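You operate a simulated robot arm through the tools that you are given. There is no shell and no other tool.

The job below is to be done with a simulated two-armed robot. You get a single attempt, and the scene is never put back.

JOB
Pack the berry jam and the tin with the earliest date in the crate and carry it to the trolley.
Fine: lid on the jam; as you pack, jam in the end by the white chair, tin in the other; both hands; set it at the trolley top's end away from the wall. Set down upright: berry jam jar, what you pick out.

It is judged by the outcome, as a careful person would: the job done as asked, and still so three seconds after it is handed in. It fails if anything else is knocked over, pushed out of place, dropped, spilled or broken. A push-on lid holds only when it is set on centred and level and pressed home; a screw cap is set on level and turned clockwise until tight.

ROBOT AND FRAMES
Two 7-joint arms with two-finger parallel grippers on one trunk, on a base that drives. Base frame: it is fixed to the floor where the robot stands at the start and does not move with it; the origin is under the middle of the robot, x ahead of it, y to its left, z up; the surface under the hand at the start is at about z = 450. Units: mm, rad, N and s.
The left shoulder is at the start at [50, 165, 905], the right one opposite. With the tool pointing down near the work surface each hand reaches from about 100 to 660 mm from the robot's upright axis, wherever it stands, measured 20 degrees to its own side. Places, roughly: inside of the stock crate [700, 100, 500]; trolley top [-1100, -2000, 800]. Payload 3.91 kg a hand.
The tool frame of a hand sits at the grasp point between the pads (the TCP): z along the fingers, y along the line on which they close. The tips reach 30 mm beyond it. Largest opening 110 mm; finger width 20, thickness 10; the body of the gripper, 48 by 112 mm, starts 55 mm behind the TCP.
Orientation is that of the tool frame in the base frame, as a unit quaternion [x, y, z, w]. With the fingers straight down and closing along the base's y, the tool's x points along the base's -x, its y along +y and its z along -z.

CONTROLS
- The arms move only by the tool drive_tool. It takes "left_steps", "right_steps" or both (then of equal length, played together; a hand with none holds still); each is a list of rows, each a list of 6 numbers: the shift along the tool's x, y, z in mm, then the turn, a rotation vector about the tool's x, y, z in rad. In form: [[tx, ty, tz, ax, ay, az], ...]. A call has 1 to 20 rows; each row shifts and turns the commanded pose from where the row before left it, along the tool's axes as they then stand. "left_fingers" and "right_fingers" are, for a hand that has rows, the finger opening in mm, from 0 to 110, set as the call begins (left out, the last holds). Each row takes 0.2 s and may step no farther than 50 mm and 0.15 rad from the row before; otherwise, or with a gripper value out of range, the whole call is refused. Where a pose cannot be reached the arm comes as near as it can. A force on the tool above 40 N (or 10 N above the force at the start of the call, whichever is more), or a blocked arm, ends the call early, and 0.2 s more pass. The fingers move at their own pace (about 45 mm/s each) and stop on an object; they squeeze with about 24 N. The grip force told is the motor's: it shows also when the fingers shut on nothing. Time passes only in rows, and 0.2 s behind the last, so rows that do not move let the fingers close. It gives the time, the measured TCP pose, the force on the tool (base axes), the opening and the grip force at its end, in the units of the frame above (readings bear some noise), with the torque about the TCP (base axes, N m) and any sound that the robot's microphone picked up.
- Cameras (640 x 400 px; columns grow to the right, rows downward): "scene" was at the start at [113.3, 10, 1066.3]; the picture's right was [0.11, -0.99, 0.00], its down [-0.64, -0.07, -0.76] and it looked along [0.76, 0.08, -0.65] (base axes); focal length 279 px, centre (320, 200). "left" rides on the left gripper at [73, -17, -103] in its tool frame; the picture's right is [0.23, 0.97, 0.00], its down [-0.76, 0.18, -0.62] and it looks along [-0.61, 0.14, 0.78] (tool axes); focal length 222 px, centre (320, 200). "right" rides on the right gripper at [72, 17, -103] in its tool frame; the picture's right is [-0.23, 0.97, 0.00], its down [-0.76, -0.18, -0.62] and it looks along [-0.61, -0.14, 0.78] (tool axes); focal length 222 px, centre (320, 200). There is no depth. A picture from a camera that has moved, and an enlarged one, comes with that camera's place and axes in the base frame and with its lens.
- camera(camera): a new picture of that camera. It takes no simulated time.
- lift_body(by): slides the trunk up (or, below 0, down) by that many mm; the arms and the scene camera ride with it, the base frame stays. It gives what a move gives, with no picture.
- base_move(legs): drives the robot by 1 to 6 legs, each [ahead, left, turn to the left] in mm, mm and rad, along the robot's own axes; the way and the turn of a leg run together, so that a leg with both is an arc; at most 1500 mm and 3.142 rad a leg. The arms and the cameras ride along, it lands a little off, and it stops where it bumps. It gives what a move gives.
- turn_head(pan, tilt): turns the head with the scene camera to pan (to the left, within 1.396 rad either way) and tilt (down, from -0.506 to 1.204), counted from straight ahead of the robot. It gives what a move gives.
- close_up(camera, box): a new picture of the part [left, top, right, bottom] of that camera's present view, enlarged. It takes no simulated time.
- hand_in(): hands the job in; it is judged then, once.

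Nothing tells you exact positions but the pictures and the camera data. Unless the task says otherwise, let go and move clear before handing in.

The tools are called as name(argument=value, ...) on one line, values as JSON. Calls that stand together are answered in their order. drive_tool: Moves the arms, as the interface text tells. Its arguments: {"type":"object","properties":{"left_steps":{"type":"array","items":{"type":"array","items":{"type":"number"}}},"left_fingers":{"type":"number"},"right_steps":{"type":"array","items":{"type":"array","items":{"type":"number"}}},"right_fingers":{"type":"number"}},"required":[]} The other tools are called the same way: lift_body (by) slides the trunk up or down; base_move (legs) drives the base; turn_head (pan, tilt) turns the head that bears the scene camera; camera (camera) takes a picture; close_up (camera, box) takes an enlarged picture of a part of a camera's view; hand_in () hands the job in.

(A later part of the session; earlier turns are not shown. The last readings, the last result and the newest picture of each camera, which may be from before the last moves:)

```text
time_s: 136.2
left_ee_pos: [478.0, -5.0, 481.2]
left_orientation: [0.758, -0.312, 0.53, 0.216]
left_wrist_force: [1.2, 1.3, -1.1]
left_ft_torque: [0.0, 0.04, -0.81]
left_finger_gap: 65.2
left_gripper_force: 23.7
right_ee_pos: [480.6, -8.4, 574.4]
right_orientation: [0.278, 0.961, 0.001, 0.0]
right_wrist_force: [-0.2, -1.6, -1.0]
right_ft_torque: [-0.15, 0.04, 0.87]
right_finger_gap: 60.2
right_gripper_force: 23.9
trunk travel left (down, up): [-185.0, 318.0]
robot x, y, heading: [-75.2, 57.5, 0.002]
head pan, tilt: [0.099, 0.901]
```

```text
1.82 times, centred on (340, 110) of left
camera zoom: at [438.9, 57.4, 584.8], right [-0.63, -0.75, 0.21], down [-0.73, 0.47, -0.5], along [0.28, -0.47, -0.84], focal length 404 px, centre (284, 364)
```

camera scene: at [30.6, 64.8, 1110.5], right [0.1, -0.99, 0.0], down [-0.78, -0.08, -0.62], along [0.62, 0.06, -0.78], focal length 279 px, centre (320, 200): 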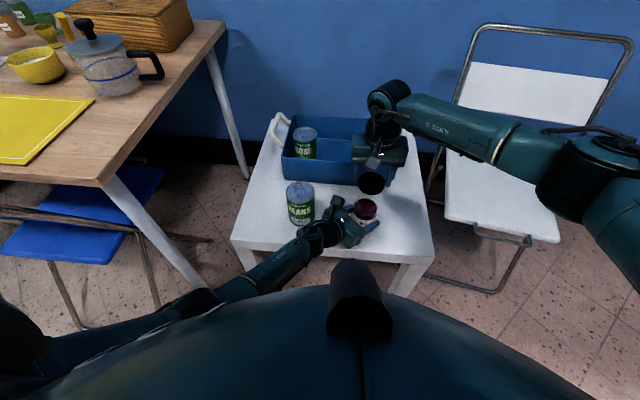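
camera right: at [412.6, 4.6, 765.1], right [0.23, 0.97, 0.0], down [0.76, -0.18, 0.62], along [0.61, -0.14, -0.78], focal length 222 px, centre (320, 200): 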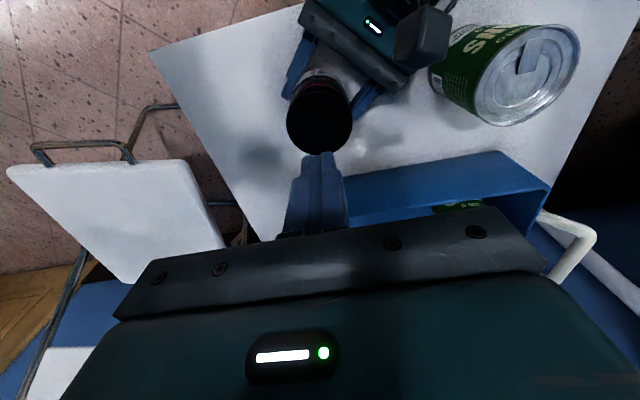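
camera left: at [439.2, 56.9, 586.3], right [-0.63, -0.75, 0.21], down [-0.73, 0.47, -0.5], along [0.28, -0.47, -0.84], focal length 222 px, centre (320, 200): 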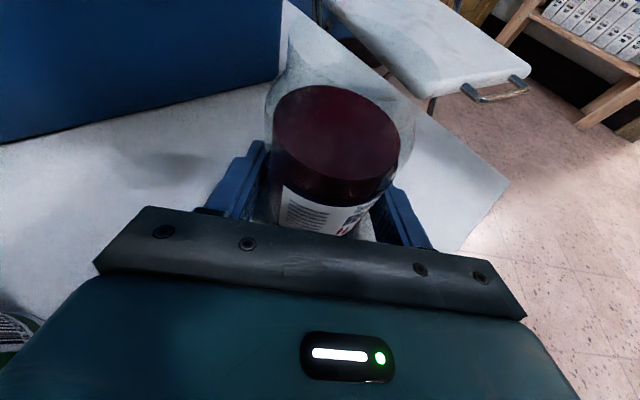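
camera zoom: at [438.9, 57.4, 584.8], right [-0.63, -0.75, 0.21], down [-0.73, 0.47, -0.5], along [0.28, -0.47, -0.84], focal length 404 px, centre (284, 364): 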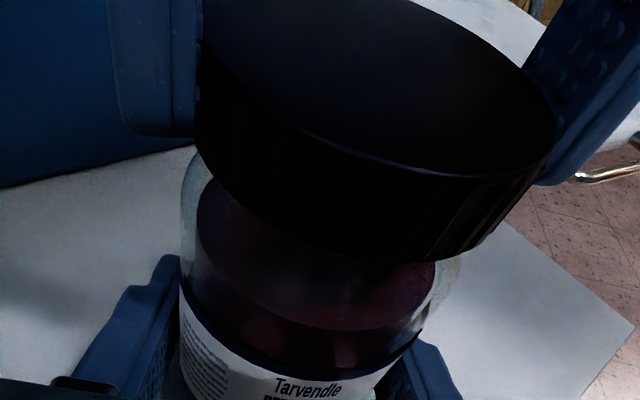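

The torque is now a clean 0.87 N·m with no side force, and jar and lid turn as one, so the cap is tight. I open the left hand and do a small test lift with the right hand by the lid.

drive_tool(left_steps=[[0, 0, 0, 0, 0, 0], [0, 0, 0, 0, 0, 0], [0, 0, 0, 0, 0, 0]], left_fingers=95)

drive_tool(right_steps=[[0, 0, -2, 0, 0, 0], [0, 0, -3, 0, 0, 0], [0, 0, 0, 0, 0, 0]])

close_up(camera="scene", box=[330, 170, 400, 240])

close_up(camera="left", box=[220, 0, 460, 220])

```text
time_s: 137.0
left_ee_pos: [477.6, -5.0, 483.6]
left_orientation: [0.758, -0.311, 0.531, 0.216]
left_wrist_force: [0.3, -0.2, -0.7]
left_ft_torque: [0.01, 0.0, 0.01]
left_finger_gap: 95.0
left_gripper_force: 0.1
right_ee_pos: [480.2, -8.3, 573.9]
right_orientation: [0.278, 0.961, 0.001, 0.0]
right_wrist_force: [0.9, 0.5, -2.0]
right_ft_torque: [0.01, 0.03, 0.0]
right_finger_gap: 60.2
right_gripper_force: 23.9
trunk travel left (down, up): [-185.0, 318.0]
robot x, y, heading: [-72.5, 55.8, 0.002]
head pan, tilt: [0.099, 0.901]
```

```text
time_s: 137.8
left_ee_pos: [477.9, -5.4, 481.9]
left_orientation: [0.759, -0.31, 0.531, 0.215]
left_wrist_force: [-0.2, -0.5, -0.1]
left_ft_torque: [0.0, 0.04, 0.03]
left_finger_gap: 95.0
left_gripper_force: 0.1
right_ee_pos: [480.8, -8.7, 579.2]
right_orientation: [0.278, 0.961, 0.001, 0.001]
right_wrist_force: [0.2, -0.6, -3.8]
right_ft_torque: [0.0, 0.01, 0.01]
right_finger_gap: 60.0
right_gripper_force: 24.1
trunk travel left (down, up): [-185.0, 318.0]
robot x, y, heading: [-73.7, 57.0, -0.002]
head pan, tilt: [0.099, 0.901]
```

```text
5.71 times, centred on (365, 205) of scene
camera zoom: at [30.8, 64.7, 1110.4], right [0.1, -0.99, 0.0], down [-0.78, -0.08, -0.62], along [0.62, 0.06, -0.78], focal length 1594 px, centre (63, 171)
```

zoom: 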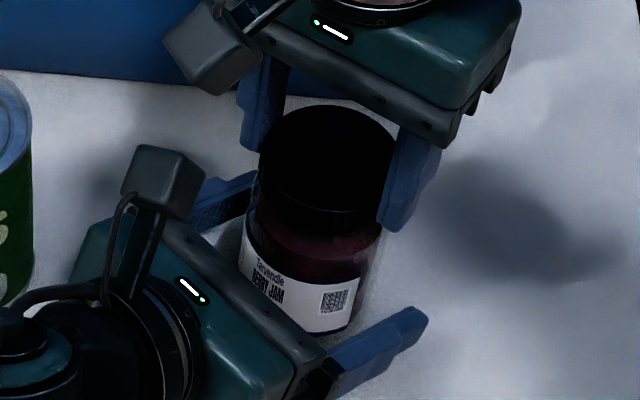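

```text
1.82 times, centred on (340, 110) of left
camera zoom: at [439.2, 57.3, 585.2], right [-0.63, -0.75, 0.21], down [-0.73, 0.47, -0.5], along [0.28, -0.47, -0.84], focal length 404 px, centre (284, 364)
```

zoom: 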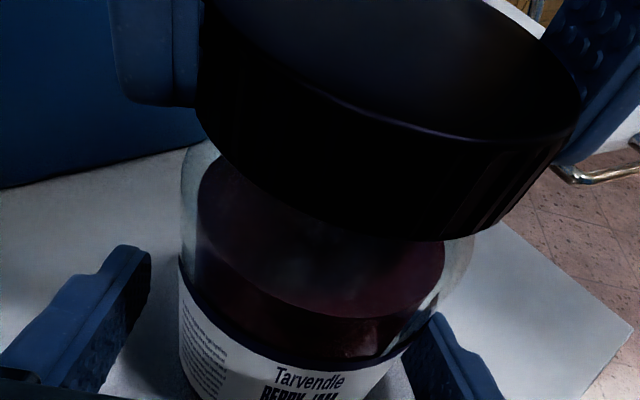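

The jar lifts by its lid with 3.8 N of weight, so the lid is holding. I raise the jar clear of the left hand.

drive_tool(right_steps=[[0, 0, -20, 0, 0, 0], [0, 0, -30, 0, 0, 0], [0, 0, -40, 0, 0, 0], [0, 0, -40, 0, 0, 0], [0, 0, -30, 0, 0, 0]])

camera(camera="scene")

camera(camera="left")

```text
time_s: 139.0
left_ee_pos: [478.4, -5.9, 482.3]
left_orientation: [0.759, -0.31, 0.531, 0.215]
left_wrist_force: [0.0, -0.9, 0.0]
left_ft_torque: [0.03, -0.01, -0.01]
left_finger_gap: 94.9
left_gripper_force: 0.1
right_ee_pos: [480.1, -9.0, 739.1]
right_orientation: [0.277, 0.961, 0.0, 0.0]
right_wrist_force: [-0.6, -0.7, -4.0]
right_ft_torque: [0.02, 0.03, -0.01]
right_finger_gap: 60.2
right_gripper_force: 23.4
trunk travel left (down, up): [-185.0, 318.0]
robot x, y, heading: [-72.1, 55.7, 0.002]
head pan, tilt: [0.099, 0.901]
```

```text
taken
camera scene: at [30.8, 64.7, 1110.4], right [0.1, -0.99, 0.0], down [-0.78, -0.08, -0.62], along [0.62, 0.06, -0.78], focal length 279 px, centre (320, 200)
```

scene: 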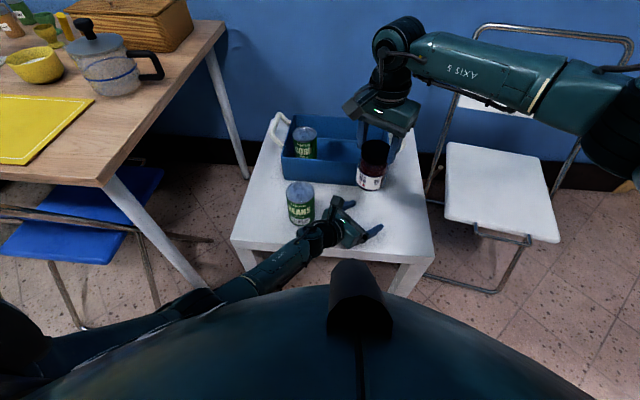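

```text
taken
camera left: at [439.2, 57.4, 585.2], right [-0.63, -0.75, 0.21], down [-0.73, 0.47, -0.5], along [0.28, -0.47, -0.84], focal length 222 px, centre (320, 200)
```

left: 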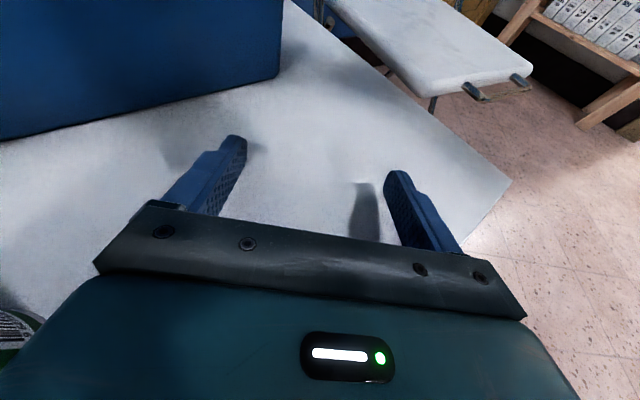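

The jar hangs securely. I move the right hand with the jar aside, then raise the left hand and turn it to point down for putting the beans back.

drive_tool(right_steps=[[18, -35, 0, 0, 0, 0], [18, -35, 0, 0, 0, 0], [18, -35, 0, 0, 0, 0], [0, 0, -30, 0, 0, 0]])

drive_tool(left_steps=[[35.2, 0, -12.9, 0, 0, 0], [35.2, 0, -12.9, 0, 0, 0], [35.2, 0, -12.9, 0, 0, 0], [35.2, 0, -12.9, 0, 0, 0], [35.2, 0, -12.9, 0, 0, 0]])

camera(camera="scene")

```text
time_s: 140.0
left_ee_pos: [478.3, -5.0, 481.9]
left_orientation: [0.758, -0.311, 0.531, 0.216]
left_wrist_force: [0.7, 0.7, -0.2]
left_ft_torque: [-0.02, 0.02, 0.0]
left_finger_gap: 94.8
left_gripper_force: 0.1
right_ee_pos: [378.2, -69.1, 769.8]
right_orientation: [0.277, 0.961, 0.0, 0.002]
right_wrist_force: [-0.8, 0.0, -4.8]
right_ft_torque: [0.0, 0.0, 0.03]
right_finger_gap: 60.1
right_gripper_force: 24.3
trunk travel left (down, up): [-185.0, 318.0]
robot x, y, heading: [-76.0, 55.0, -0.003]
head pan, tilt: [0.099, 0.901]
```

```text
time_s: 141.2
left_ee_pos: [478.3, -4.2, 669.8]
left_orientation: [0.759, -0.31, 0.53, 0.215]
left_wrist_force: [0.4, -0.9, -0.1]
left_ft_torque: [0.03, 0.0, 0.0]
left_finger_gap: 95.0
left_gripper_force: 0.1
right_ee_pos: [378.3, -70.7, 770.3]
right_orientation: [0.278, 0.961, 0.0, 0.0]
right_wrist_force: [0.2, -0.2, -4.0]
right_ft_torque: [-0.03, 0.01, -0.02]
right_finger_gap: 59.8
right_gripper_force: 23.6
trunk travel left (down, up): [-185.0, 318.0]
robot x, y, heading: [-73.5, 57.3, -0.002]
head pan, tilt: [0.099, 0.901]
```

```text
taken
camera scene: at [30.8, 64.6, 1110.4], right [0.1, -0.99, 0.0], down [-0.78, -0.08, -0.62], along [0.62, 0.06, -0.78], focal length 279 px, centre (320, 200)
```

scene: 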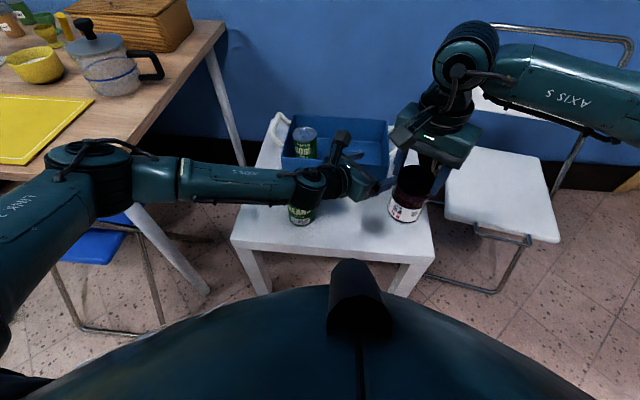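

drive_tool(right_steps=[[-21.4, -33.8, 0, 0, 0, 0], [-21.4, -33.8, 0, 0, 0, 0], [-10, -16, 0, 0, 0, 0]])

drive_tool(left_steps=[[0, 0, -30, 0, -0.1357, 0], [0, 0, 0, 0, -0.1357, 0], [0, 0, 0, 0, -0.1357, 0], [0, 0, 0, 0, -0.1357, 0], [0, 0, 0, 0, -0.1357, 0], [0, 0, 0, 0, -0.1357, 0], [0, 0, 0, 0, -0.1357, 0], [0, 0, 0, 0, -0.1357, 0], [0, 0, 0, 0, -0.1357, 0]])

camera(camera="scene")

camera(camera="left")

```text
time_s: 142.0
left_ee_pos: [478.7, -4.8, 669.4]
left_orientation: [0.759, -0.31, 0.531, 0.216]
left_wrist_force: [0.0, 0.1, -0.3]
left_ft_torque: [0.0, 0.02, 0.0]
left_finger_gap: 95.0
left_gripper_force: 0.1
right_ee_pos: [378.1, -168.0, 769.4]
right_orientation: [0.277, 0.961, 0.001, 0.0]
right_wrist_force: [-0.1, 0.5, -3.4]
right_ft_torque: [-0.02, 0.02, -0.03]
right_finger_gap: 59.6
right_gripper_force: 24.1
trunk travel left (down, up): [-185.0, 318.0]
robot x, y, heading: [-73.0, 56.3, 0.001]
head pan, tilt: [0.099, 0.901]
```

```text
time_s: 144.0
left_ee_pos: [457.0, 13.5, 679.7]
left_orientation: [0.925, -0.379, -0.001, -0.001]
left_wrist_force: [-0.8, -0.1, 0.8]
left_ft_torque: [0.01, 0.01, 0.02]
left_finger_gap: 95.0
left_gripper_force: 0.0
right_ee_pos: [379.0, -167.5, 770.5]
right_orientation: [0.278, 0.96, 0.0, 0.0]
right_wrist_force: [0.0, 0.9, -4.4]
right_ft_torque: [0.0, 0.0, -0.01]
right_finger_gap: 59.6
right_gripper_force: 23.7
trunk travel left (down, up): [-185.0, 318.0]
robot x, y, heading: [-72.7, 58.0, -0.0]
head pan, tilt: [0.099, 0.901]
```

```text
taken
camera scene: at [30.8, 64.5, 1110.5], right [0.1, -0.99, 0.0], down [-0.78, -0.08, -0.62], along [0.62, 0.06, -0.78], focal length 279 px, centre (320, 200)
```

scene: 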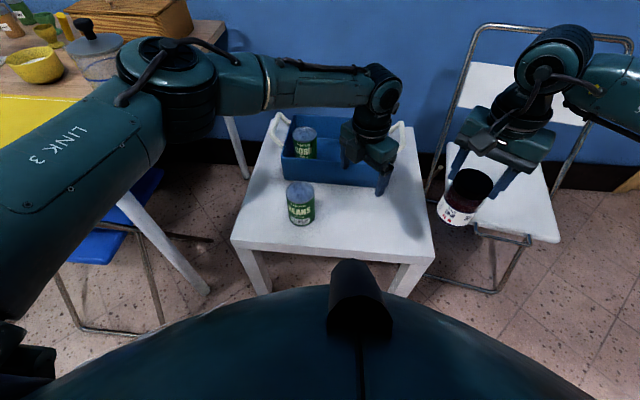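

```text
taken
camera left: at [522.3, -24.4, 782.6], right [-0.52, -0.85, 0.0], down [-0.67, 0.4, 0.63], along [-0.53, 0.33, -0.78], focal length 222 px, centre (320, 200)
```

left: 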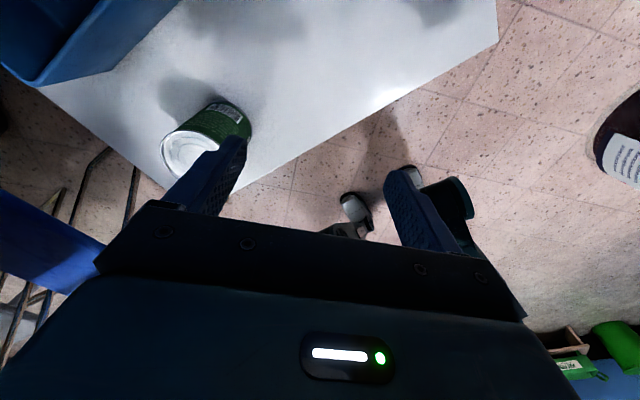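

Now there's a clear view of the beans, so I measure exactly how far it moved.

close_up(camera="scene", box=[230, 120, 390, 270])

close_up(camera="scene", box=[270, 165, 334, 240])

```text
2.67 times, centred on (310, 195) of scene
camera zoom: at [30.8, 64.5, 1110.5], right [0.1, -0.99, 0.0], down [-0.78, -0.08, -0.62], along [0.62, 0.06, -0.78], focal length 744 px, centre (347, 213)
```

zoom: 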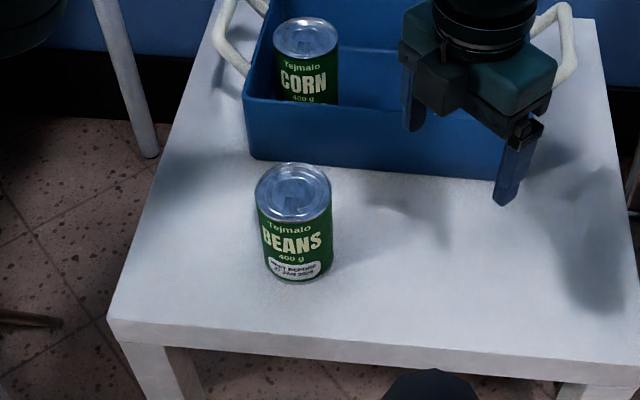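

```text
5.33 times, centred on (302, 202) of scene
camera zoom: at [30.8, 64.5, 1110.5], right [0.1, -0.99, 0.0], down [-0.78, -0.08, -0.62], along [0.62, 0.06, -0.78], focal length 1488 px, centre (416, 187)
```

zoom: 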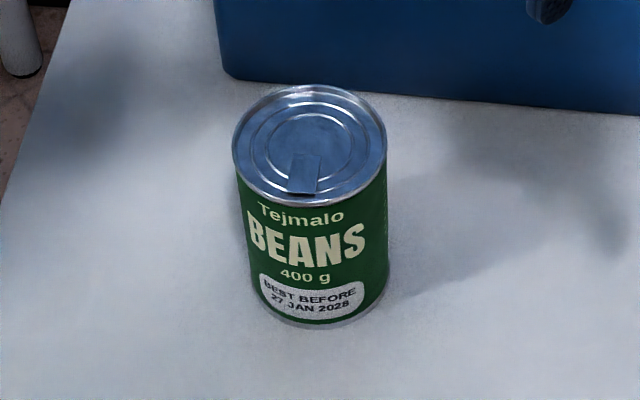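

The beans moved about (+13, +8) mm. I bring the left hand above it to grip and set it back at about (482, 155.4).

drive_tool(left_steps=[[-19.5, -33.3, 0, 0, 0, 0], [-19.5, -33.3, 0, 0, 0, 0], [-19.5, -33.3, 0, 0, 0, 0], [-19.6, -33.4, 0, 0, 0, 0]], left_fingers=110)

camera(camera="left")

camera(camera="scene")

```text
time_s: 145.0
left_ee_pos: [480.1, 99.8, 680.1]
left_orientation: [0.925, -0.379, -0.001, -0.002]
left_wrist_force: [0.3, -0.6, -0.7]
left_ft_torque: [-0.02, -0.01, -0.01]
left_finger_gap: 110.3
left_gripper_force: 0.1
left hand out of reach, approached as far as the arm can: row 3, 4
right_ee_pos: [380.5, -168.0, 769.7]
right_orientation: [0.279, 0.96, 0.001, 0.0]
right_wrist_force: [-0.4, 0.1, -4.3]
right_ft_torque: [-0.01, 0.02, 0.03]
right_finger_gap: 59.4
right_gripper_force: 24.5
trunk travel left (down, up): [-185.0, 318.0]
robot x, y, heading: [-77.2, 56.7, 0.0]
head pan, tilt: [0.099, 0.901]
```

```text
taken
camera left: at [544.4, 60.0, 783.3], right [-0.52, -0.85, 0.0], down [-0.67, 0.4, 0.62], along [-0.53, 0.33, -0.78], focal length 222 px, centre (320, 200)
```

left: 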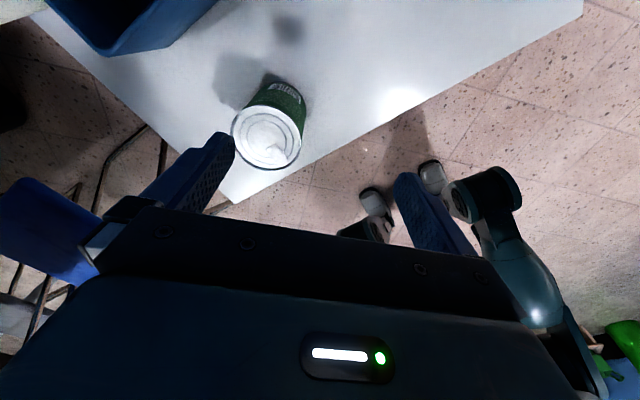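

```text
taken
camera scene: at [30.8, 64.6, 1110.5], right [0.1, -0.99, 0.0], down [-0.78, -0.08, -0.62], along [0.62, 0.06, -0.78], focal length 279 px, centre (320, 200)
```

scene: 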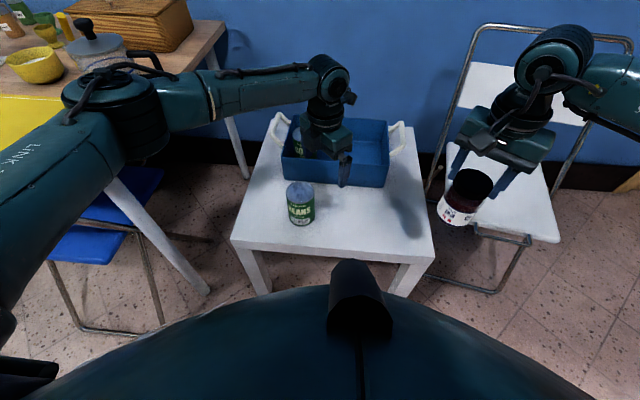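

drive_tool(left_steps=[[0, 0, 0, 0, 0, 0.131], [0, 0, 0, 0, 0, 0.131], [0, 0, 0, 0, 0, 0.131], [0, 0, 0, 0, 0, 0.131], [0, 0, 0, 0, 0, 0.131], [0, 0, 0, 0, 0, 0.131], [-32, -7, 0, 0, 0, 0], [-32, -7, 0, 0, 0, 0]])

close_up(camera="left", box=[200, 40, 440, 220])

camera(camera="scene")

```text
time_s: 146.8
left_ee_pos: [443.1, 152.7, 680.5]
left_orientation: [0.926, -0.378, 0.0, -0.001]
left_wrist_force: [-0.3, 0.1, 0.4]
left_ft_torque: [0.0, -0.02, -0.03]
left_finger_gap: 110.0
left_gripper_force: 0.1
left hand out of reach, approached as far as the arm can: row 1, 2, 3, 4, 5, 6
right_ee_pos: [379.7, -167.9, 770.5]
right_orientation: [0.277, 0.961, 0.001, 0.001]
right_wrist_force: [0.0, 0.1, -3.2]
right_ft_torque: [-0.02, 0.03, 0.03]
right_finger_gap: 59.5
right_gripper_force: 24.4
trunk travel left (down, up): [-185.0, 318.0]
robot x, y, heading: [-73.0, 59.9, 0.005]
head pan, tilt: [0.099, 0.901]
```

```text
2.22 times, centred on (320, 130) of left
camera zoom: at [507.7, 114.1, 782.6], right [-0.52, -0.85, 0.0], down [-0.67, 0.4, 0.62], along [-0.53, 0.33, -0.78], focal length 494 px, centre (320, 356)
```

zoom: 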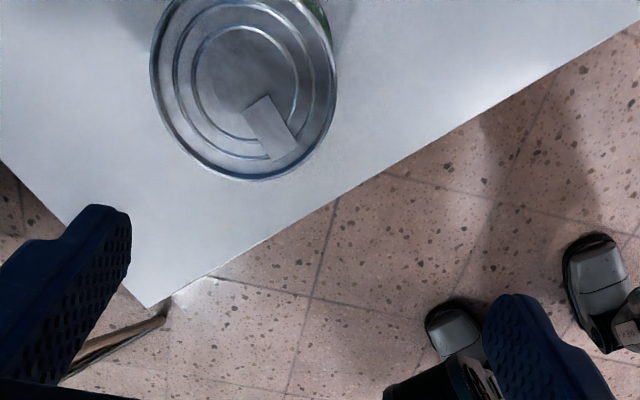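

```text
taken
camera scene: at [30.8, 64.7, 1110.5], right [0.1, -0.99, 0.0], down [-0.78, -0.08, -0.62], along [0.62, 0.06, -0.78], focal length 279 px, centre (320, 200)
```

scene: 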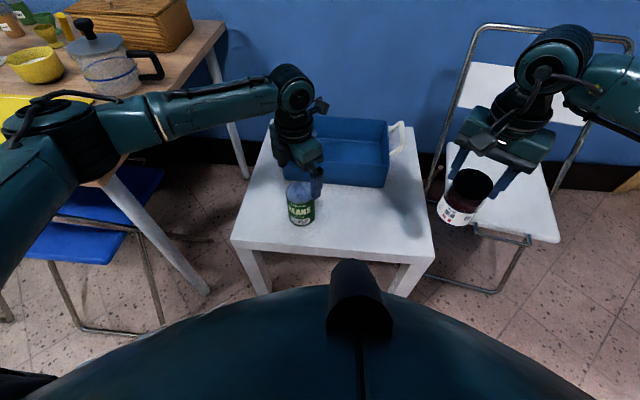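

drive_tool(left_steps=[[0, 0, 0, 0, 0, -0.13], [0, 0, 0, 0, 0, -0.13], [0, 0, 0, 0, 0, -0.13], [0, 0, 0, 0, 0, -0.13], [23.7, -12, 0, 0, 0, 0], [23.7, -12, 0, 0, 0, 0]])

close_up(camera="left", box=[200, 40, 440, 220])

camera(camera="scene")

```text
time_s: 148.2
left_ee_pos: [495.9, 164.9, 680.1]
left_orientation: [0.992, -0.127, 0.0, -0.002]
left_wrist_force: [0.0, -0.2, -0.2]
left_ft_torque: [-0.03, -0.01, -0.04]
left_finger_gap: 110.1
left_gripper_force: 0.0
right_ee_pos: [378.8, -167.7, 769.8]
right_orientation: [0.278, 0.96, 0.002, 0.0]
right_wrist_force: [-0.9, 0.0, -3.1]
right_ft_torque: [0.03, -0.02, -0.02]
right_finger_gap: 59.3
right_gripper_force: 24.3
trunk travel left (down, up): [-185.0, 318.0]
robot x, y, heading: [-73.8, 59.0, 0.001]
head pan, tilt: [0.099, 0.901]
```

```text
2.22 times, centred on (320, 130) of left
camera zoom: at [570.5, 163.1, 783.1], right [-0.03, -1.0, 0.0], down [-0.78, 0.02, 0.62], along [-0.62, 0.02, -0.78], focal length 494 px, centre (320, 356)
```

zoom: 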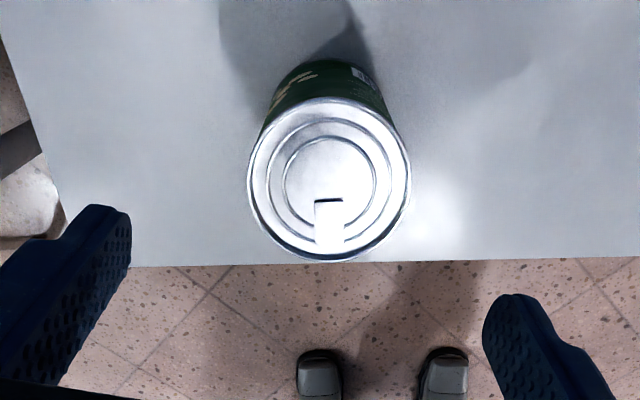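

```text
taken
camera scene: at [30.8, 64.6, 1110.4], right [0.1, -0.99, 0.0], down [-0.78, -0.08, -0.62], along [0.62, 0.06, -0.78], focal length 279 px, centre (320, 200)
```

scene: 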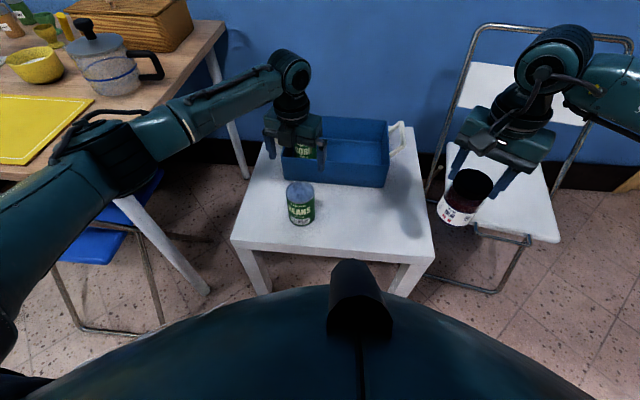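

drive_tool(left_steps=[[-2.3, 3.1, 40, 0, 0, 0], [0, 0, 40, 0, 0, 0], [0, 0, 40, 0, 0, 0], [0, 0, 38, 0, 0, 0]])

camera(camera="left")

close_up(camera="scene", box=[240, 140, 370, 260])

```text
time_s: 149.2
left_ee_pos: [492.0, 163.7, 521.5]
left_orientation: [0.992, -0.127, 0.0, -0.002]
left_wrist_force: [0.2, 0.1, 0.2]
left_ft_torque: [-0.02, -0.01, 0.03]
left_finger_gap: 110.2
left_gripper_force: 0.1
right_ee_pos: [379.2, -167.1, 769.8]
right_orientation: [0.278, 0.961, 0.0, 0.001]
right_wrist_force: [-0.3, -0.5, -4.5]
right_ft_torque: [0.01, 0.03, 0.0]
right_finger_gap: 59.5
right_gripper_force: 23.8
trunk travel left (down, up): [-185.0, 318.0]
robot x, y, heading: [-75.3, 58.1, -0.001]
head pan, tilt: [0.099, 0.901]
```

```text
taken
camera left: at [567.6, 162.0, 623.6], right [-0.03, -1.0, 0.0], down [-0.78, 0.02, 0.62], along [-0.62, 0.02, -0.78], focal length 222 px, centre (320, 200)
```

left: 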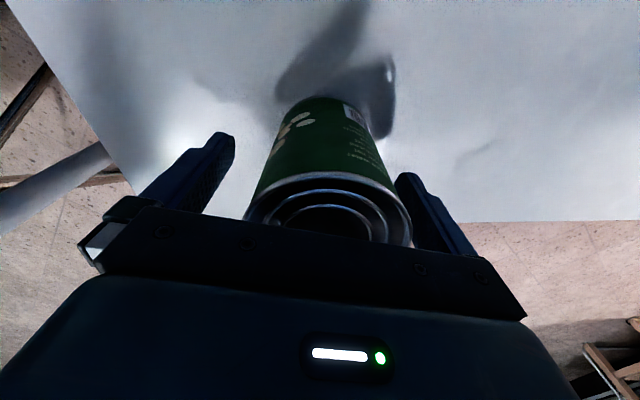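

```text
3.33 times, centred on (305, 200) of scene
camera zoom: at [30.8, 64.6, 1110.5], right [0.1, -0.99, 0.0], down [-0.78, -0.08, -0.62], along [0.62, 0.06, -0.78], focal length 930 px, centre (370, 200)
```

zoom: 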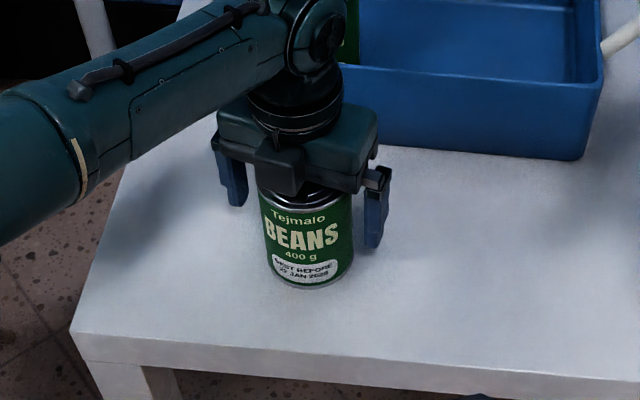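

drive_tool(left_steps=[[0, 0, 0, 0, 0, 0], [0, 0, 0, 0, 0, 0], [0, 0, 0, 0, 0, 0], [0, 0, 0, 0, 0, 0]], left_fingers=55)

drive_tool(left_steps=[[0, 0, -6, 0, 0, 0], [-5.3, 5.5, 0, 0, 0, 0], [-5.3, 5.5, 0, 0, 0, 0], [0, 0, 3, 0, 0, 0], [0, 0, 2, 0, 0, 0]])

close_up(camera="scene", box=[240, 140, 370, 260])

```text
time_s: 150.2
left_ee_pos: [492.3, 163.6, 521.9]
left_orientation: [0.992, -0.128, 0.001, -0.002]
left_wrist_force: [-0.3, -1.6, -0.2]
left_ft_torque: [-0.25, 0.09, -0.01]
left_finger_gap: 73.6
left_gripper_force: 24.2
right_ee_pos: [377.4, -166.1, 769.8]
right_orientation: [0.278, 0.961, 0.001, 0.0]
right_wrist_force: [-0.4, 0.2, -3.3]
right_ft_torque: [-0.01, 0.02, -0.02]
right_finger_gap: 59.6
right_gripper_force: 24.0
trunk travel left (down, up): [-185.0, 318.0]
robot x, y, heading: [-70.2, 55.4, 0.001]
head pan, tilt: [0.099, 0.901]
```

```text
time_s: 151.4
left_ee_pos: [478.8, 154.5, 522.8]
left_orientation: [0.992, -0.128, -0.001, -0.002]
left_wrist_force: [0.4, 0.4, -4.0]
left_ft_torque: [0.0, -0.02, 0.01]
left_finger_gap: 73.5
left_gripper_force: 23.8
right_ee_pos: [378.9, -168.5, 770.3]
right_orientation: [0.278, 0.961, 0.001, 0.0]
right_wrist_force: [-0.3, -0.3, -3.7]
right_ft_torque: [0.01, 0.04, 0.02]
right_finger_gap: 59.6
right_gripper_force: 24.0
trunk travel left (down, up): [-185.0, 318.0]
robot x, y, heading: [-73.8, 56.1, 0.001]
head pan, tilt: [0.099, 0.901]
```

```text
3.33 times, centred on (305, 200) of scene
camera zoom: at [31.1, 64.6, 1110.4], right [0.1, -0.99, 0.0], down [-0.78, -0.08, -0.62], along [0.62, 0.06, -0.78], focal length 930 px, centre (370, 200)
```

zoom: 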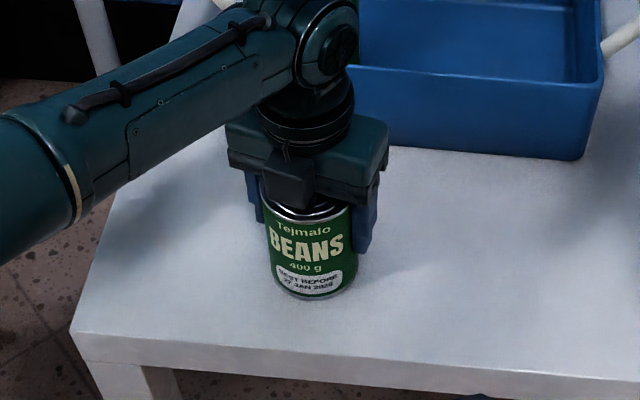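

Lower the last mm, release, and check the beans' position again.

drive_tool(left_steps=[[0, 0, 1, 0, 0, 0], [0, 0, 0.5, 0, 0, 0], [0, 0, 0, 0, 0, 0]])

drive_tool(left_steps=[[0, 0, 0, 0, 0, 0], [0, 0, 0, 0, 0, 0], [0, 0, 0, 0, 0, 0]], left_fingers=110)

drive_tool(left_steps=[[0, 0, -40, 0, 0, 0], [0, 0, -40, 0, 0, 0], [0, 0, -40, 0, 0, 0], [0, 0, -40, 0, 0, 0], [0, 0, -30, 0, 0, 0]])

close_up(camera="scene", box=[270, 165, 334, 240])

camera(camera="scene")

```text
time_s: 152.2
left_ee_pos: [480.1, 156.0, 521.9]
left_orientation: [0.992, -0.126, 0.001, -0.002]
left_wrist_force: [0.4, 0.5, -3.9]
left_ft_torque: [0.06, 0.01, -0.02]
left_finger_gap: 73.5
left_gripper_force: 24.2
right_ee_pos: [379.8, -168.2, 769.4]
right_orientation: [0.278, 0.961, 0.001, 0.0]
right_wrist_force: [-0.2, -0.9, -4.9]
right_ft_torque: [0.02, 0.03, -0.01]
right_finger_gap: 59.3
right_gripper_force: 23.9
trunk travel left (down, up): [-185.0, 318.0]
robot x, y, heading: [-71.8, 58.4, 0.003]
head pan, tilt: [0.099, 0.901]
```

```text
time_s: 153.0
left_ee_pos: [479.7, 155.0, 521.1]
left_orientation: [0.992, -0.128, 0.0, -0.002]
left_wrist_force: [0.3, 0.2, -0.2]
left_ft_torque: [0.02, -0.05, 0.02]
left_finger_gap: 110.3
left_gripper_force: 0.1
right_ee_pos: [379.0, -167.9, 770.7]
right_orientation: [0.278, 0.961, 0.001, 0.0]
right_wrist_force: [-0.1, -0.4, -3.8]
right_ft_torque: [-0.01, -0.01, -0.01]
right_finger_gap: 59.5
right_gripper_force: 24.0
trunk travel left (down, up): [-185.0, 318.0]
robot x, y, heading: [-70.9, 54.0, 0.003]
head pan, tilt: [0.099, 0.901]
```

```text
time_s: 154.2
left_ee_pos: [480.0, 154.0, 712.6]
left_orientation: [0.992, -0.128, 0.0, -0.002]
left_wrist_force: [0.1, -0.4, -0.9]
left_ft_torque: [0.03, -0.01, 0.0]
left_finger_gap: 109.9
left_gripper_force: 0.0
right_ee_pos: [379.1, -167.6, 770.1]
right_orientation: [0.278, 0.961, 0.001, 0.0]
right_wrist_force: [-0.3, -0.6, -3.7]
right_ft_torque: [0.0, 0.03, -0.03]
right_finger_gap: 59.4
right_gripper_force: 23.2
trunk travel left (down, up): [-185.0, 318.0]
robot x, y, heading: [-75.4, 56.7, 0.001]
head pan, tilt: [0.099, 0.901]
```

```text
5.33 times, centred on (302, 202) of scene
camera zoom: at [30.8, 64.6, 1110.4], right [0.1, -0.99, 0.0], down [-0.78, -0.08, -0.62], along [0.62, 0.06, -0.78], focal length 1488 px, centre (416, 187)
```

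zoom: 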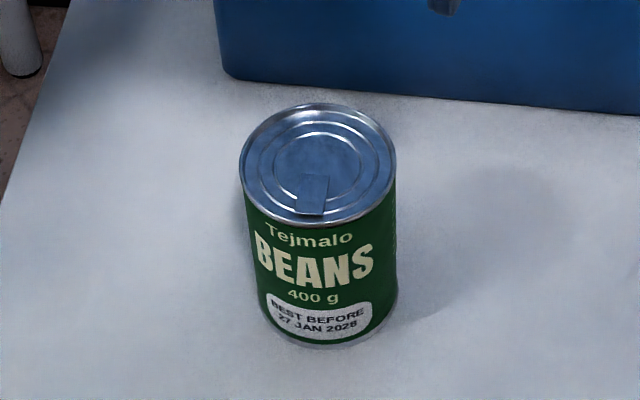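

```text
taken
camera scene: at [30.8, 64.6, 1110.4], right [0.1, -0.99, 0.0], down [-0.78, -0.08, -0.62], along [0.62, 0.06, -0.78], focal length 279 px, centre (320, 200)
```

scene: 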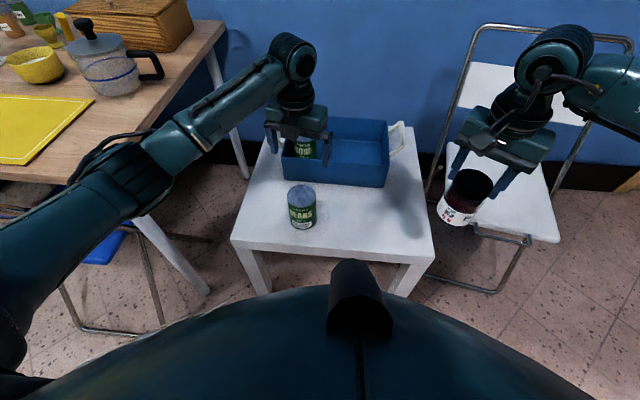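

The beans are back within about 3 mm of the start, at (484, 158). Now the jar: I check the right hand's hold on it.

close_up(camera="right", box=[220, 60, 420, 220])

close_up(camera="scene", box=[420, 110, 560, 240])

```text
2.50 times, centred on (320, 140) of right
camera zoom: at [327.0, -115.1, 873.4], right [0.71, 0.7, 0.0], down [0.55, -0.56, 0.62], along [0.44, -0.44, -0.78], focal length 555 px, centre (320, 350)
```

zoom: 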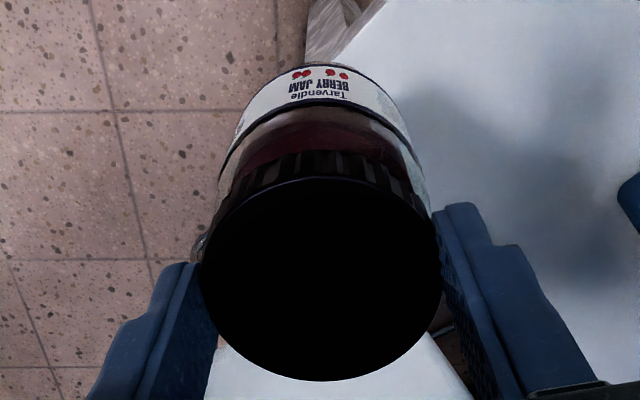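

```text
3.08 times, centred on (490, 175) of scene
camera zoom: at [30.8, 64.6, 1110.4], right [0.1, -0.99, 0.0], down [-0.78, -0.08, -0.62], along [0.62, 0.06, -0.78], focal length 858 px, centre (-203, 277)
```

zoom: 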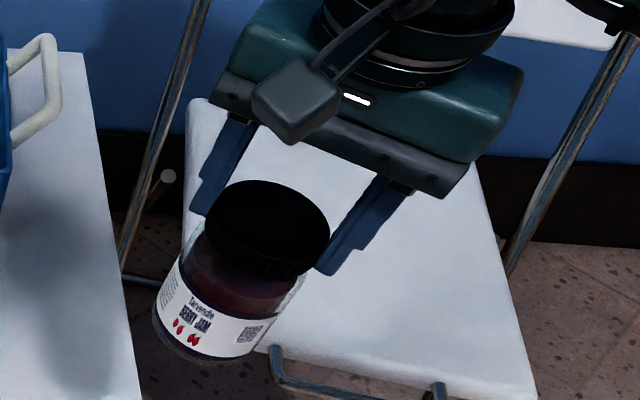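

base_move(legs=[[155, 15, 0]])

camera(camera="scene")

camera(camera="right")

```text
time_s: 155.6
left_ee_pos: [634.1, 171.3, 711.1]
left_orientation: [0.992, -0.126, 0.0, -0.001]
left_wrist_force: [-0.6, -0.1, 0.8]
left_ft_torque: [0.0, 0.0, 0.02]
left_finger_gap: 110.1
left_gripper_force: 0.2
right_ee_pos: [536.2, -150.7, 769.7]
right_orientation: [0.277, 0.961, 0.0, 0.0]
right_wrist_force: [0.0, -0.7, -3.9]
right_ft_torque: [-0.02, 0.01, -0.01]
right_finger_gap: 59.5
right_gripper_force: 24.0
trunk travel left (down, up): [-185.0, 318.0]
robot x, y, heading: [83.4, 74.8, 0.004]
head pan, tilt: [0.099, 0.901]
```

```text
taken
camera scene: at [187.0, 80.4, 1110.4], right [0.1, -0.99, 0.0], down [-0.78, -0.08, -0.62], along [0.62, 0.06, -0.78], focal length 279 px, centre (320, 200)
```

scene: 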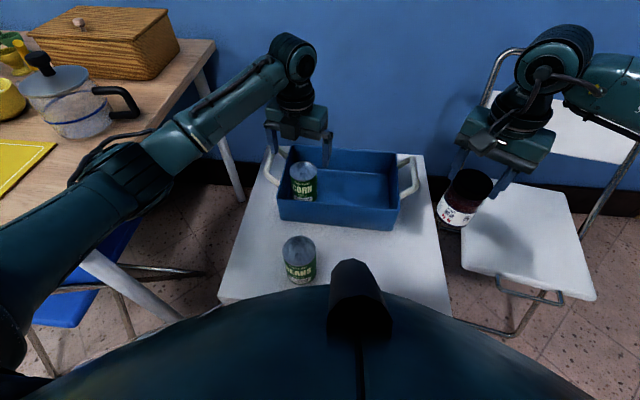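

```text
taken
camera right: at [483.7, -98.3, 873.3], right [0.71, 0.7, 0.0], down [0.55, -0.56, 0.62], along [0.44, -0.44, -0.78], focal length 222 px, centre (320, 200)
```

right: 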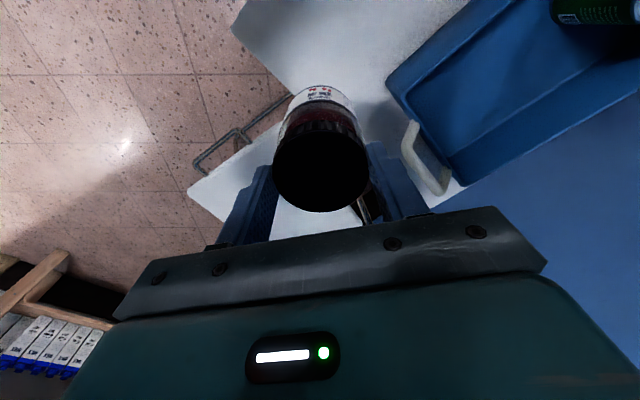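

drive_tool(right_steps=[[0, 0, 0, 0, 0, 0.1443], [0, 0, 0, 0, 0, 0.1443], [0, 0, 0, 0, 0, 0.1443], [0, 0, 0, 0, 0, 0.1443], [0, 0, 0, 0, 0, 0.1443], [0, 0, 0, 0, 0, 0.1443], [0, 0, 0, 0, 0, 0.1443], [25.8, 36, 0, 0, 0, 0], [25.8, 36, 0, 0, 0, 0], [25.8, 36, 0, 0, 0, 0], [25.8, 36, 0, 0, 0, 0], [25.8, 36, 0, 0, 0, 0]])

camera(camera="scene")

camera(camera="right")

```text
time_s: 158.2
left_ee_pos: [635.7, 170.9, 711.2]
left_orientation: [0.992, -0.127, 0.001, -0.002]
left_wrist_force: [0.2, 0.2, 0.3]
left_ft_torque: [0.0, 0.0, 0.0]
left_finger_gap: 109.9
left_gripper_force: 0.0
right_ee_pos: [716.3, -21.8, 771.4]
right_orientation: [0.706, 0.708, 0.002, 0.0]
right_wrist_force: [0.8, 0.5, -4.1]
right_ft_torque: [0.01, 0.0, 0.02]
right_finger_gap: 59.3
right_gripper_force: 23.9
trunk travel left (down, up): [-185.0, 318.0]
robot x, y, heading: [86.6, 69.1, 0.001]
head pan, tilt: [0.099, 0.901]
```

```text
taken
camera scene: at [186.9, 80.8, 1110.4], right [0.1, -0.99, 0.0], down [-0.78, -0.08, -0.62], along [0.62, 0.06, -0.78], focal length 279 px, centre (320, 200)
```

scene: 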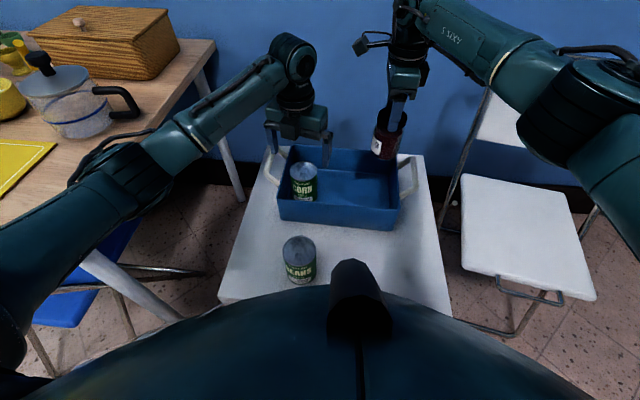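

```text
taken
camera right: at [732.5, 51.9, 874.0], right [0.97, -0.22, 0.0], down [-0.18, -0.76, 0.62], along [-0.14, -0.61, -0.78], focal length 222 px, centre (320, 200)
```

right: 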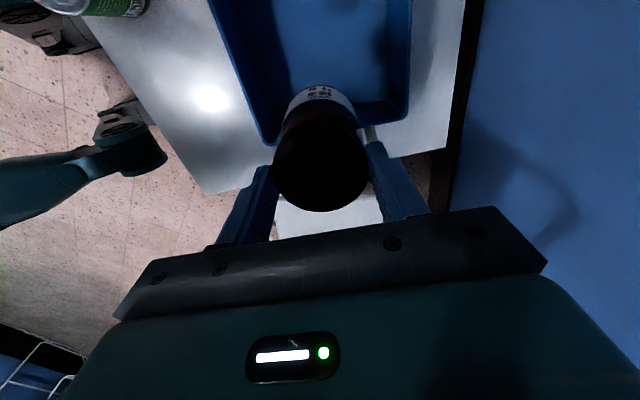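

drive_tool(left_steps=[[0, 0, -40, 0, 0, 0], [0, 0, -40, 0, 0, 0], [0, 0, -40, 0, 0, 0], [0, 0, -40, 0, 0, 0]], right_steps=[[0, 0, 35, 0, 0, 0], [0, 0, 35, 0, 0, 0], [0, 0, 0, 0, 0, 0], [0, 0, 0, 0, 0, 0]])

camera(camera="right")

close_up(camera="scene", box=[250, 90, 440, 250])

```text
time_s: 159.2
left_ee_pos: [634.7, 169.8, 871.1]
left_orientation: [0.992, -0.127, -0.001, -0.002]
left_wrist_force: [-0.3, 0.8, 0.1]
left_ft_torque: [0.03, -0.01, -0.04]
left_finger_gap: 110.1
left_gripper_force: 0.0
right_ee_pos: [717.0, -21.0, 701.1]
right_orientation: [0.706, 0.708, 0.001, 0.001]
right_wrist_force: [0.6, -0.8, -2.9]
right_ft_torque: [0.0, 0.04, 0.01]
right_finger_gap: 59.6
right_gripper_force: 24.1
trunk travel left (down, up): [-185.0, 318.0]
robot x, y, heading: [82.2, 68.0, 0.003]
head pan, tilt: [0.099, 0.901]
```

```text
taken
camera right: at [733.7, 51.0, 803.8], right [0.97, -0.23, 0.0], down [-0.18, -0.76, 0.62], along [-0.14, -0.61, -0.78], focal length 222 px, centre (320, 200)
```

right: 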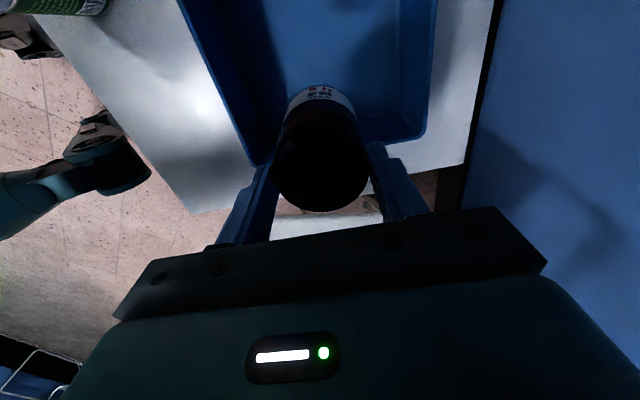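

```text
2.50 times, centred on (345, 170) of scene
camera zoom: at [186.8, 80.5, 1110.4], right [0.1, -0.99, 0.0], down [-0.78, -0.08, -0.62], along [0.62, 0.06, -0.78], focal length 697 px, centre (258, 275)
```

zoom: 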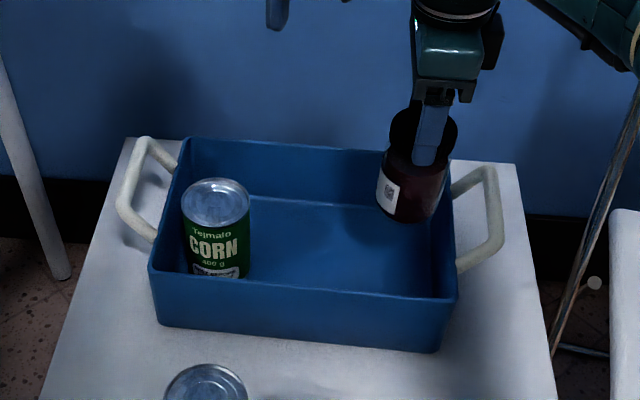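

The jar is above the chair-side end of the crate, so I lower it.

drive_tool(right_steps=[[0, 0, 35, 0, 0, 0], [0, 0, 35, 0, 0, 0], [0, 0, 30, 0, 0, 0]])

camera(camera="right")

close_up(camera="scene", box=[250, 90, 440, 250])

```text
time_s: 160.0
left_ee_pos: [634.9, 170.4, 870.8]
left_orientation: [0.992, -0.127, 0.0, -0.002]
left_wrist_force: [-1.2, -1.1, 0.3]
left_ft_torque: [0.0, -0.02, -0.03]
left_finger_gap: 109.7
left_gripper_force: 0.0
right_ee_pos: [707.4, -23.0, 607.9]
right_orientation: [0.707, 0.707, 0.001, 0.001]
right_wrist_force: [-0.2, 0.1, -2.7]
right_ft_torque: [0.01, 0.0, 0.03]
right_finger_gap: 59.5
right_gripper_force: 23.9
right hand out of reach, approached as far as the arm can: row 2, 3
trunk travel left (down, up): [-185.0, 318.0]
robot x, y, heading: [84.2, 73.3, 0.009]
head pan, tilt: [0.099, 0.901]
```

```text
taken
camera right: at [724.0, 48.4, 712.3], right [0.97, -0.23, 0.0], down [-0.18, -0.76, 0.62], along [-0.14, -0.61, -0.78], focal length 222 px, centre (320, 200)
```

right: 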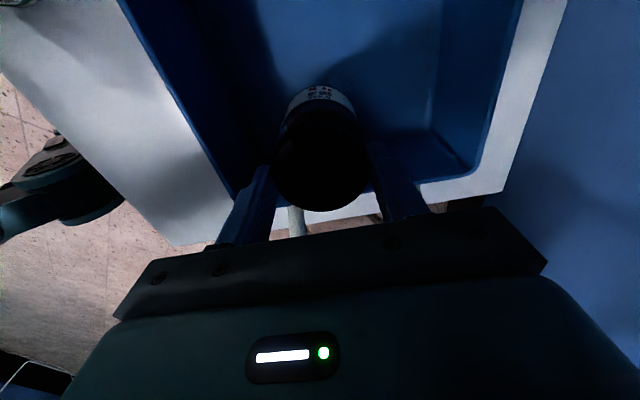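

```text
2.50 times, centred on (345, 170) of scene
camera zoom: at [186.8, 80.5, 1110.5], right [0.1, -0.99, 0.0], down [-0.78, -0.08, -0.62], along [0.62, 0.06, -0.78], focal length 697 px, centre (258, 275)
```

zoom: 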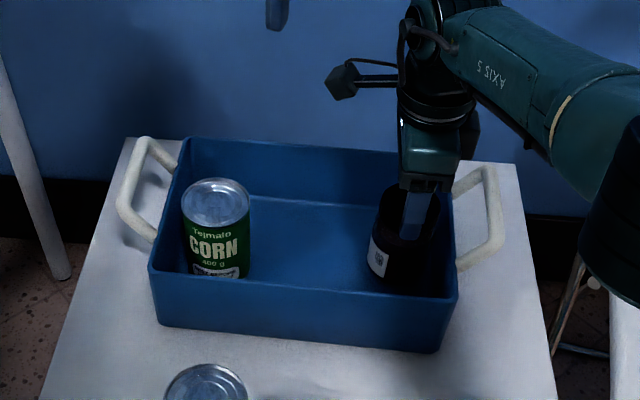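

drive_tool(right_steps=[[0, 4, -35, 0, 0, 0], [0, 4, -35, 0, 0, 0], [0, 0, -30, 0, 0, 0]])

lift_body(by=-100)

drive_tool(right_steps=[[0, 0, 6, 0, 0, 0], [0, 0, 5, 0, 0, 0], [0, 0, 0, 0, 0, 0]])

close_up(camera="scene", box=[250, 70, 440, 230])

```text
time_s: 160.8
left_ee_pos: [632.7, 169.6, 870.2]
left_orientation: [0.992, -0.127, 0.0, -0.002]
left_wrist_force: [-0.2, -0.5, -0.1]
left_ft_torque: [-0.01, 0.02, 0.0]
left_finger_gap: 109.9
left_gripper_force: 0.1
right_ee_pos: [714.5, -23.2, 710.8]
right_orientation: [0.707, 0.707, 0.002, 0.001]
right_wrist_force: [1.2, 0.2, -3.6]
right_ft_torque: [0.0, 0.01, 0.02]
right_finger_gap: 59.2
right_gripper_force: 24.3
trunk travel left (down, up): [-185.0, 318.0]
robot x, y, heading: [82.1, 69.1, 0.005]
head pan, tilt: [0.099, 0.901]
```

```text
time_s: 162.2
left_ee_pos: [633.9, 170.4, 771.1]
left_orientation: [0.992, -0.126, 0.0, -0.002]
left_wrist_force: [-0.4, -0.4, -0.5]
left_ft_torque: [0.03, -0.01, -0.01]
left_finger_gap: 110.3
left_gripper_force: 0.0
right_ee_pos: [715.6, -21.4, 610.3]
right_orientation: [0.708, 0.707, 0.002, 0.0]
right_wrist_force: [-0.9, 0.2, -3.9]
right_ft_torque: [0.03, 0.02, 0.04]
right_finger_gap: 59.8
right_gripper_force: 24.3
trunk travel left (down, up): [-85.0, 418.0]
robot x, y, heading: [80.6, 72.0, 0.005]
head pan, tilt: [0.099, 0.901]
```

```text
time_s: 163.0
left_ee_pos: [634.4, 168.9, 770.7]
left_orientation: [0.992, -0.126, 0.001, -0.002]
left_wrist_force: [0.0, 0.0, -0.7]
left_ft_torque: [0.03, 0.0, 0.0]
left_finger_gap: 110.0
left_gripper_force: 0.1
right_ee_pos: [714.3, -22.3, 598.4]
right_orientation: [0.706, 0.708, 0.001, -0.001]
right_wrist_force: [-0.3, -0.2, -3.8]
right_ft_torque: [0.0, 0.0, 0.02]
right_finger_gap: 59.3
right_gripper_force: 23.8
trunk travel left (down, up): [-85.0, 418.0]
robot x, y, heading: [85.0, 72.9, 0.006]
head pan, tilt: [0.099, 0.901]
```

```text
2.50 times, centred on (345, 150) of scene
camera zoom: at [187.0, 80.5, 1010.5], right [0.1, -0.99, 0.0], down [-0.78, -0.08, -0.62], along [0.62, 0.06, -0.78], focal length 697 px, centre (258, 325)
```

zoom: 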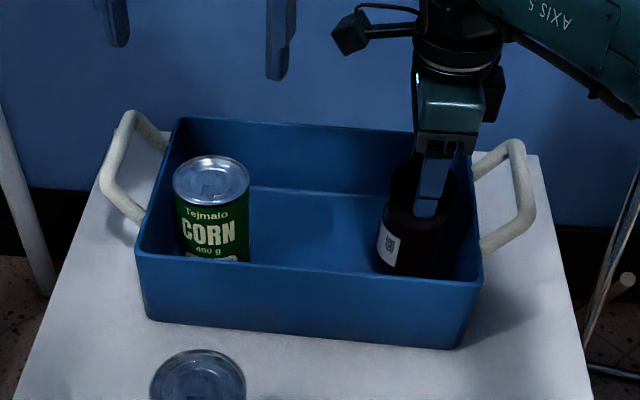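

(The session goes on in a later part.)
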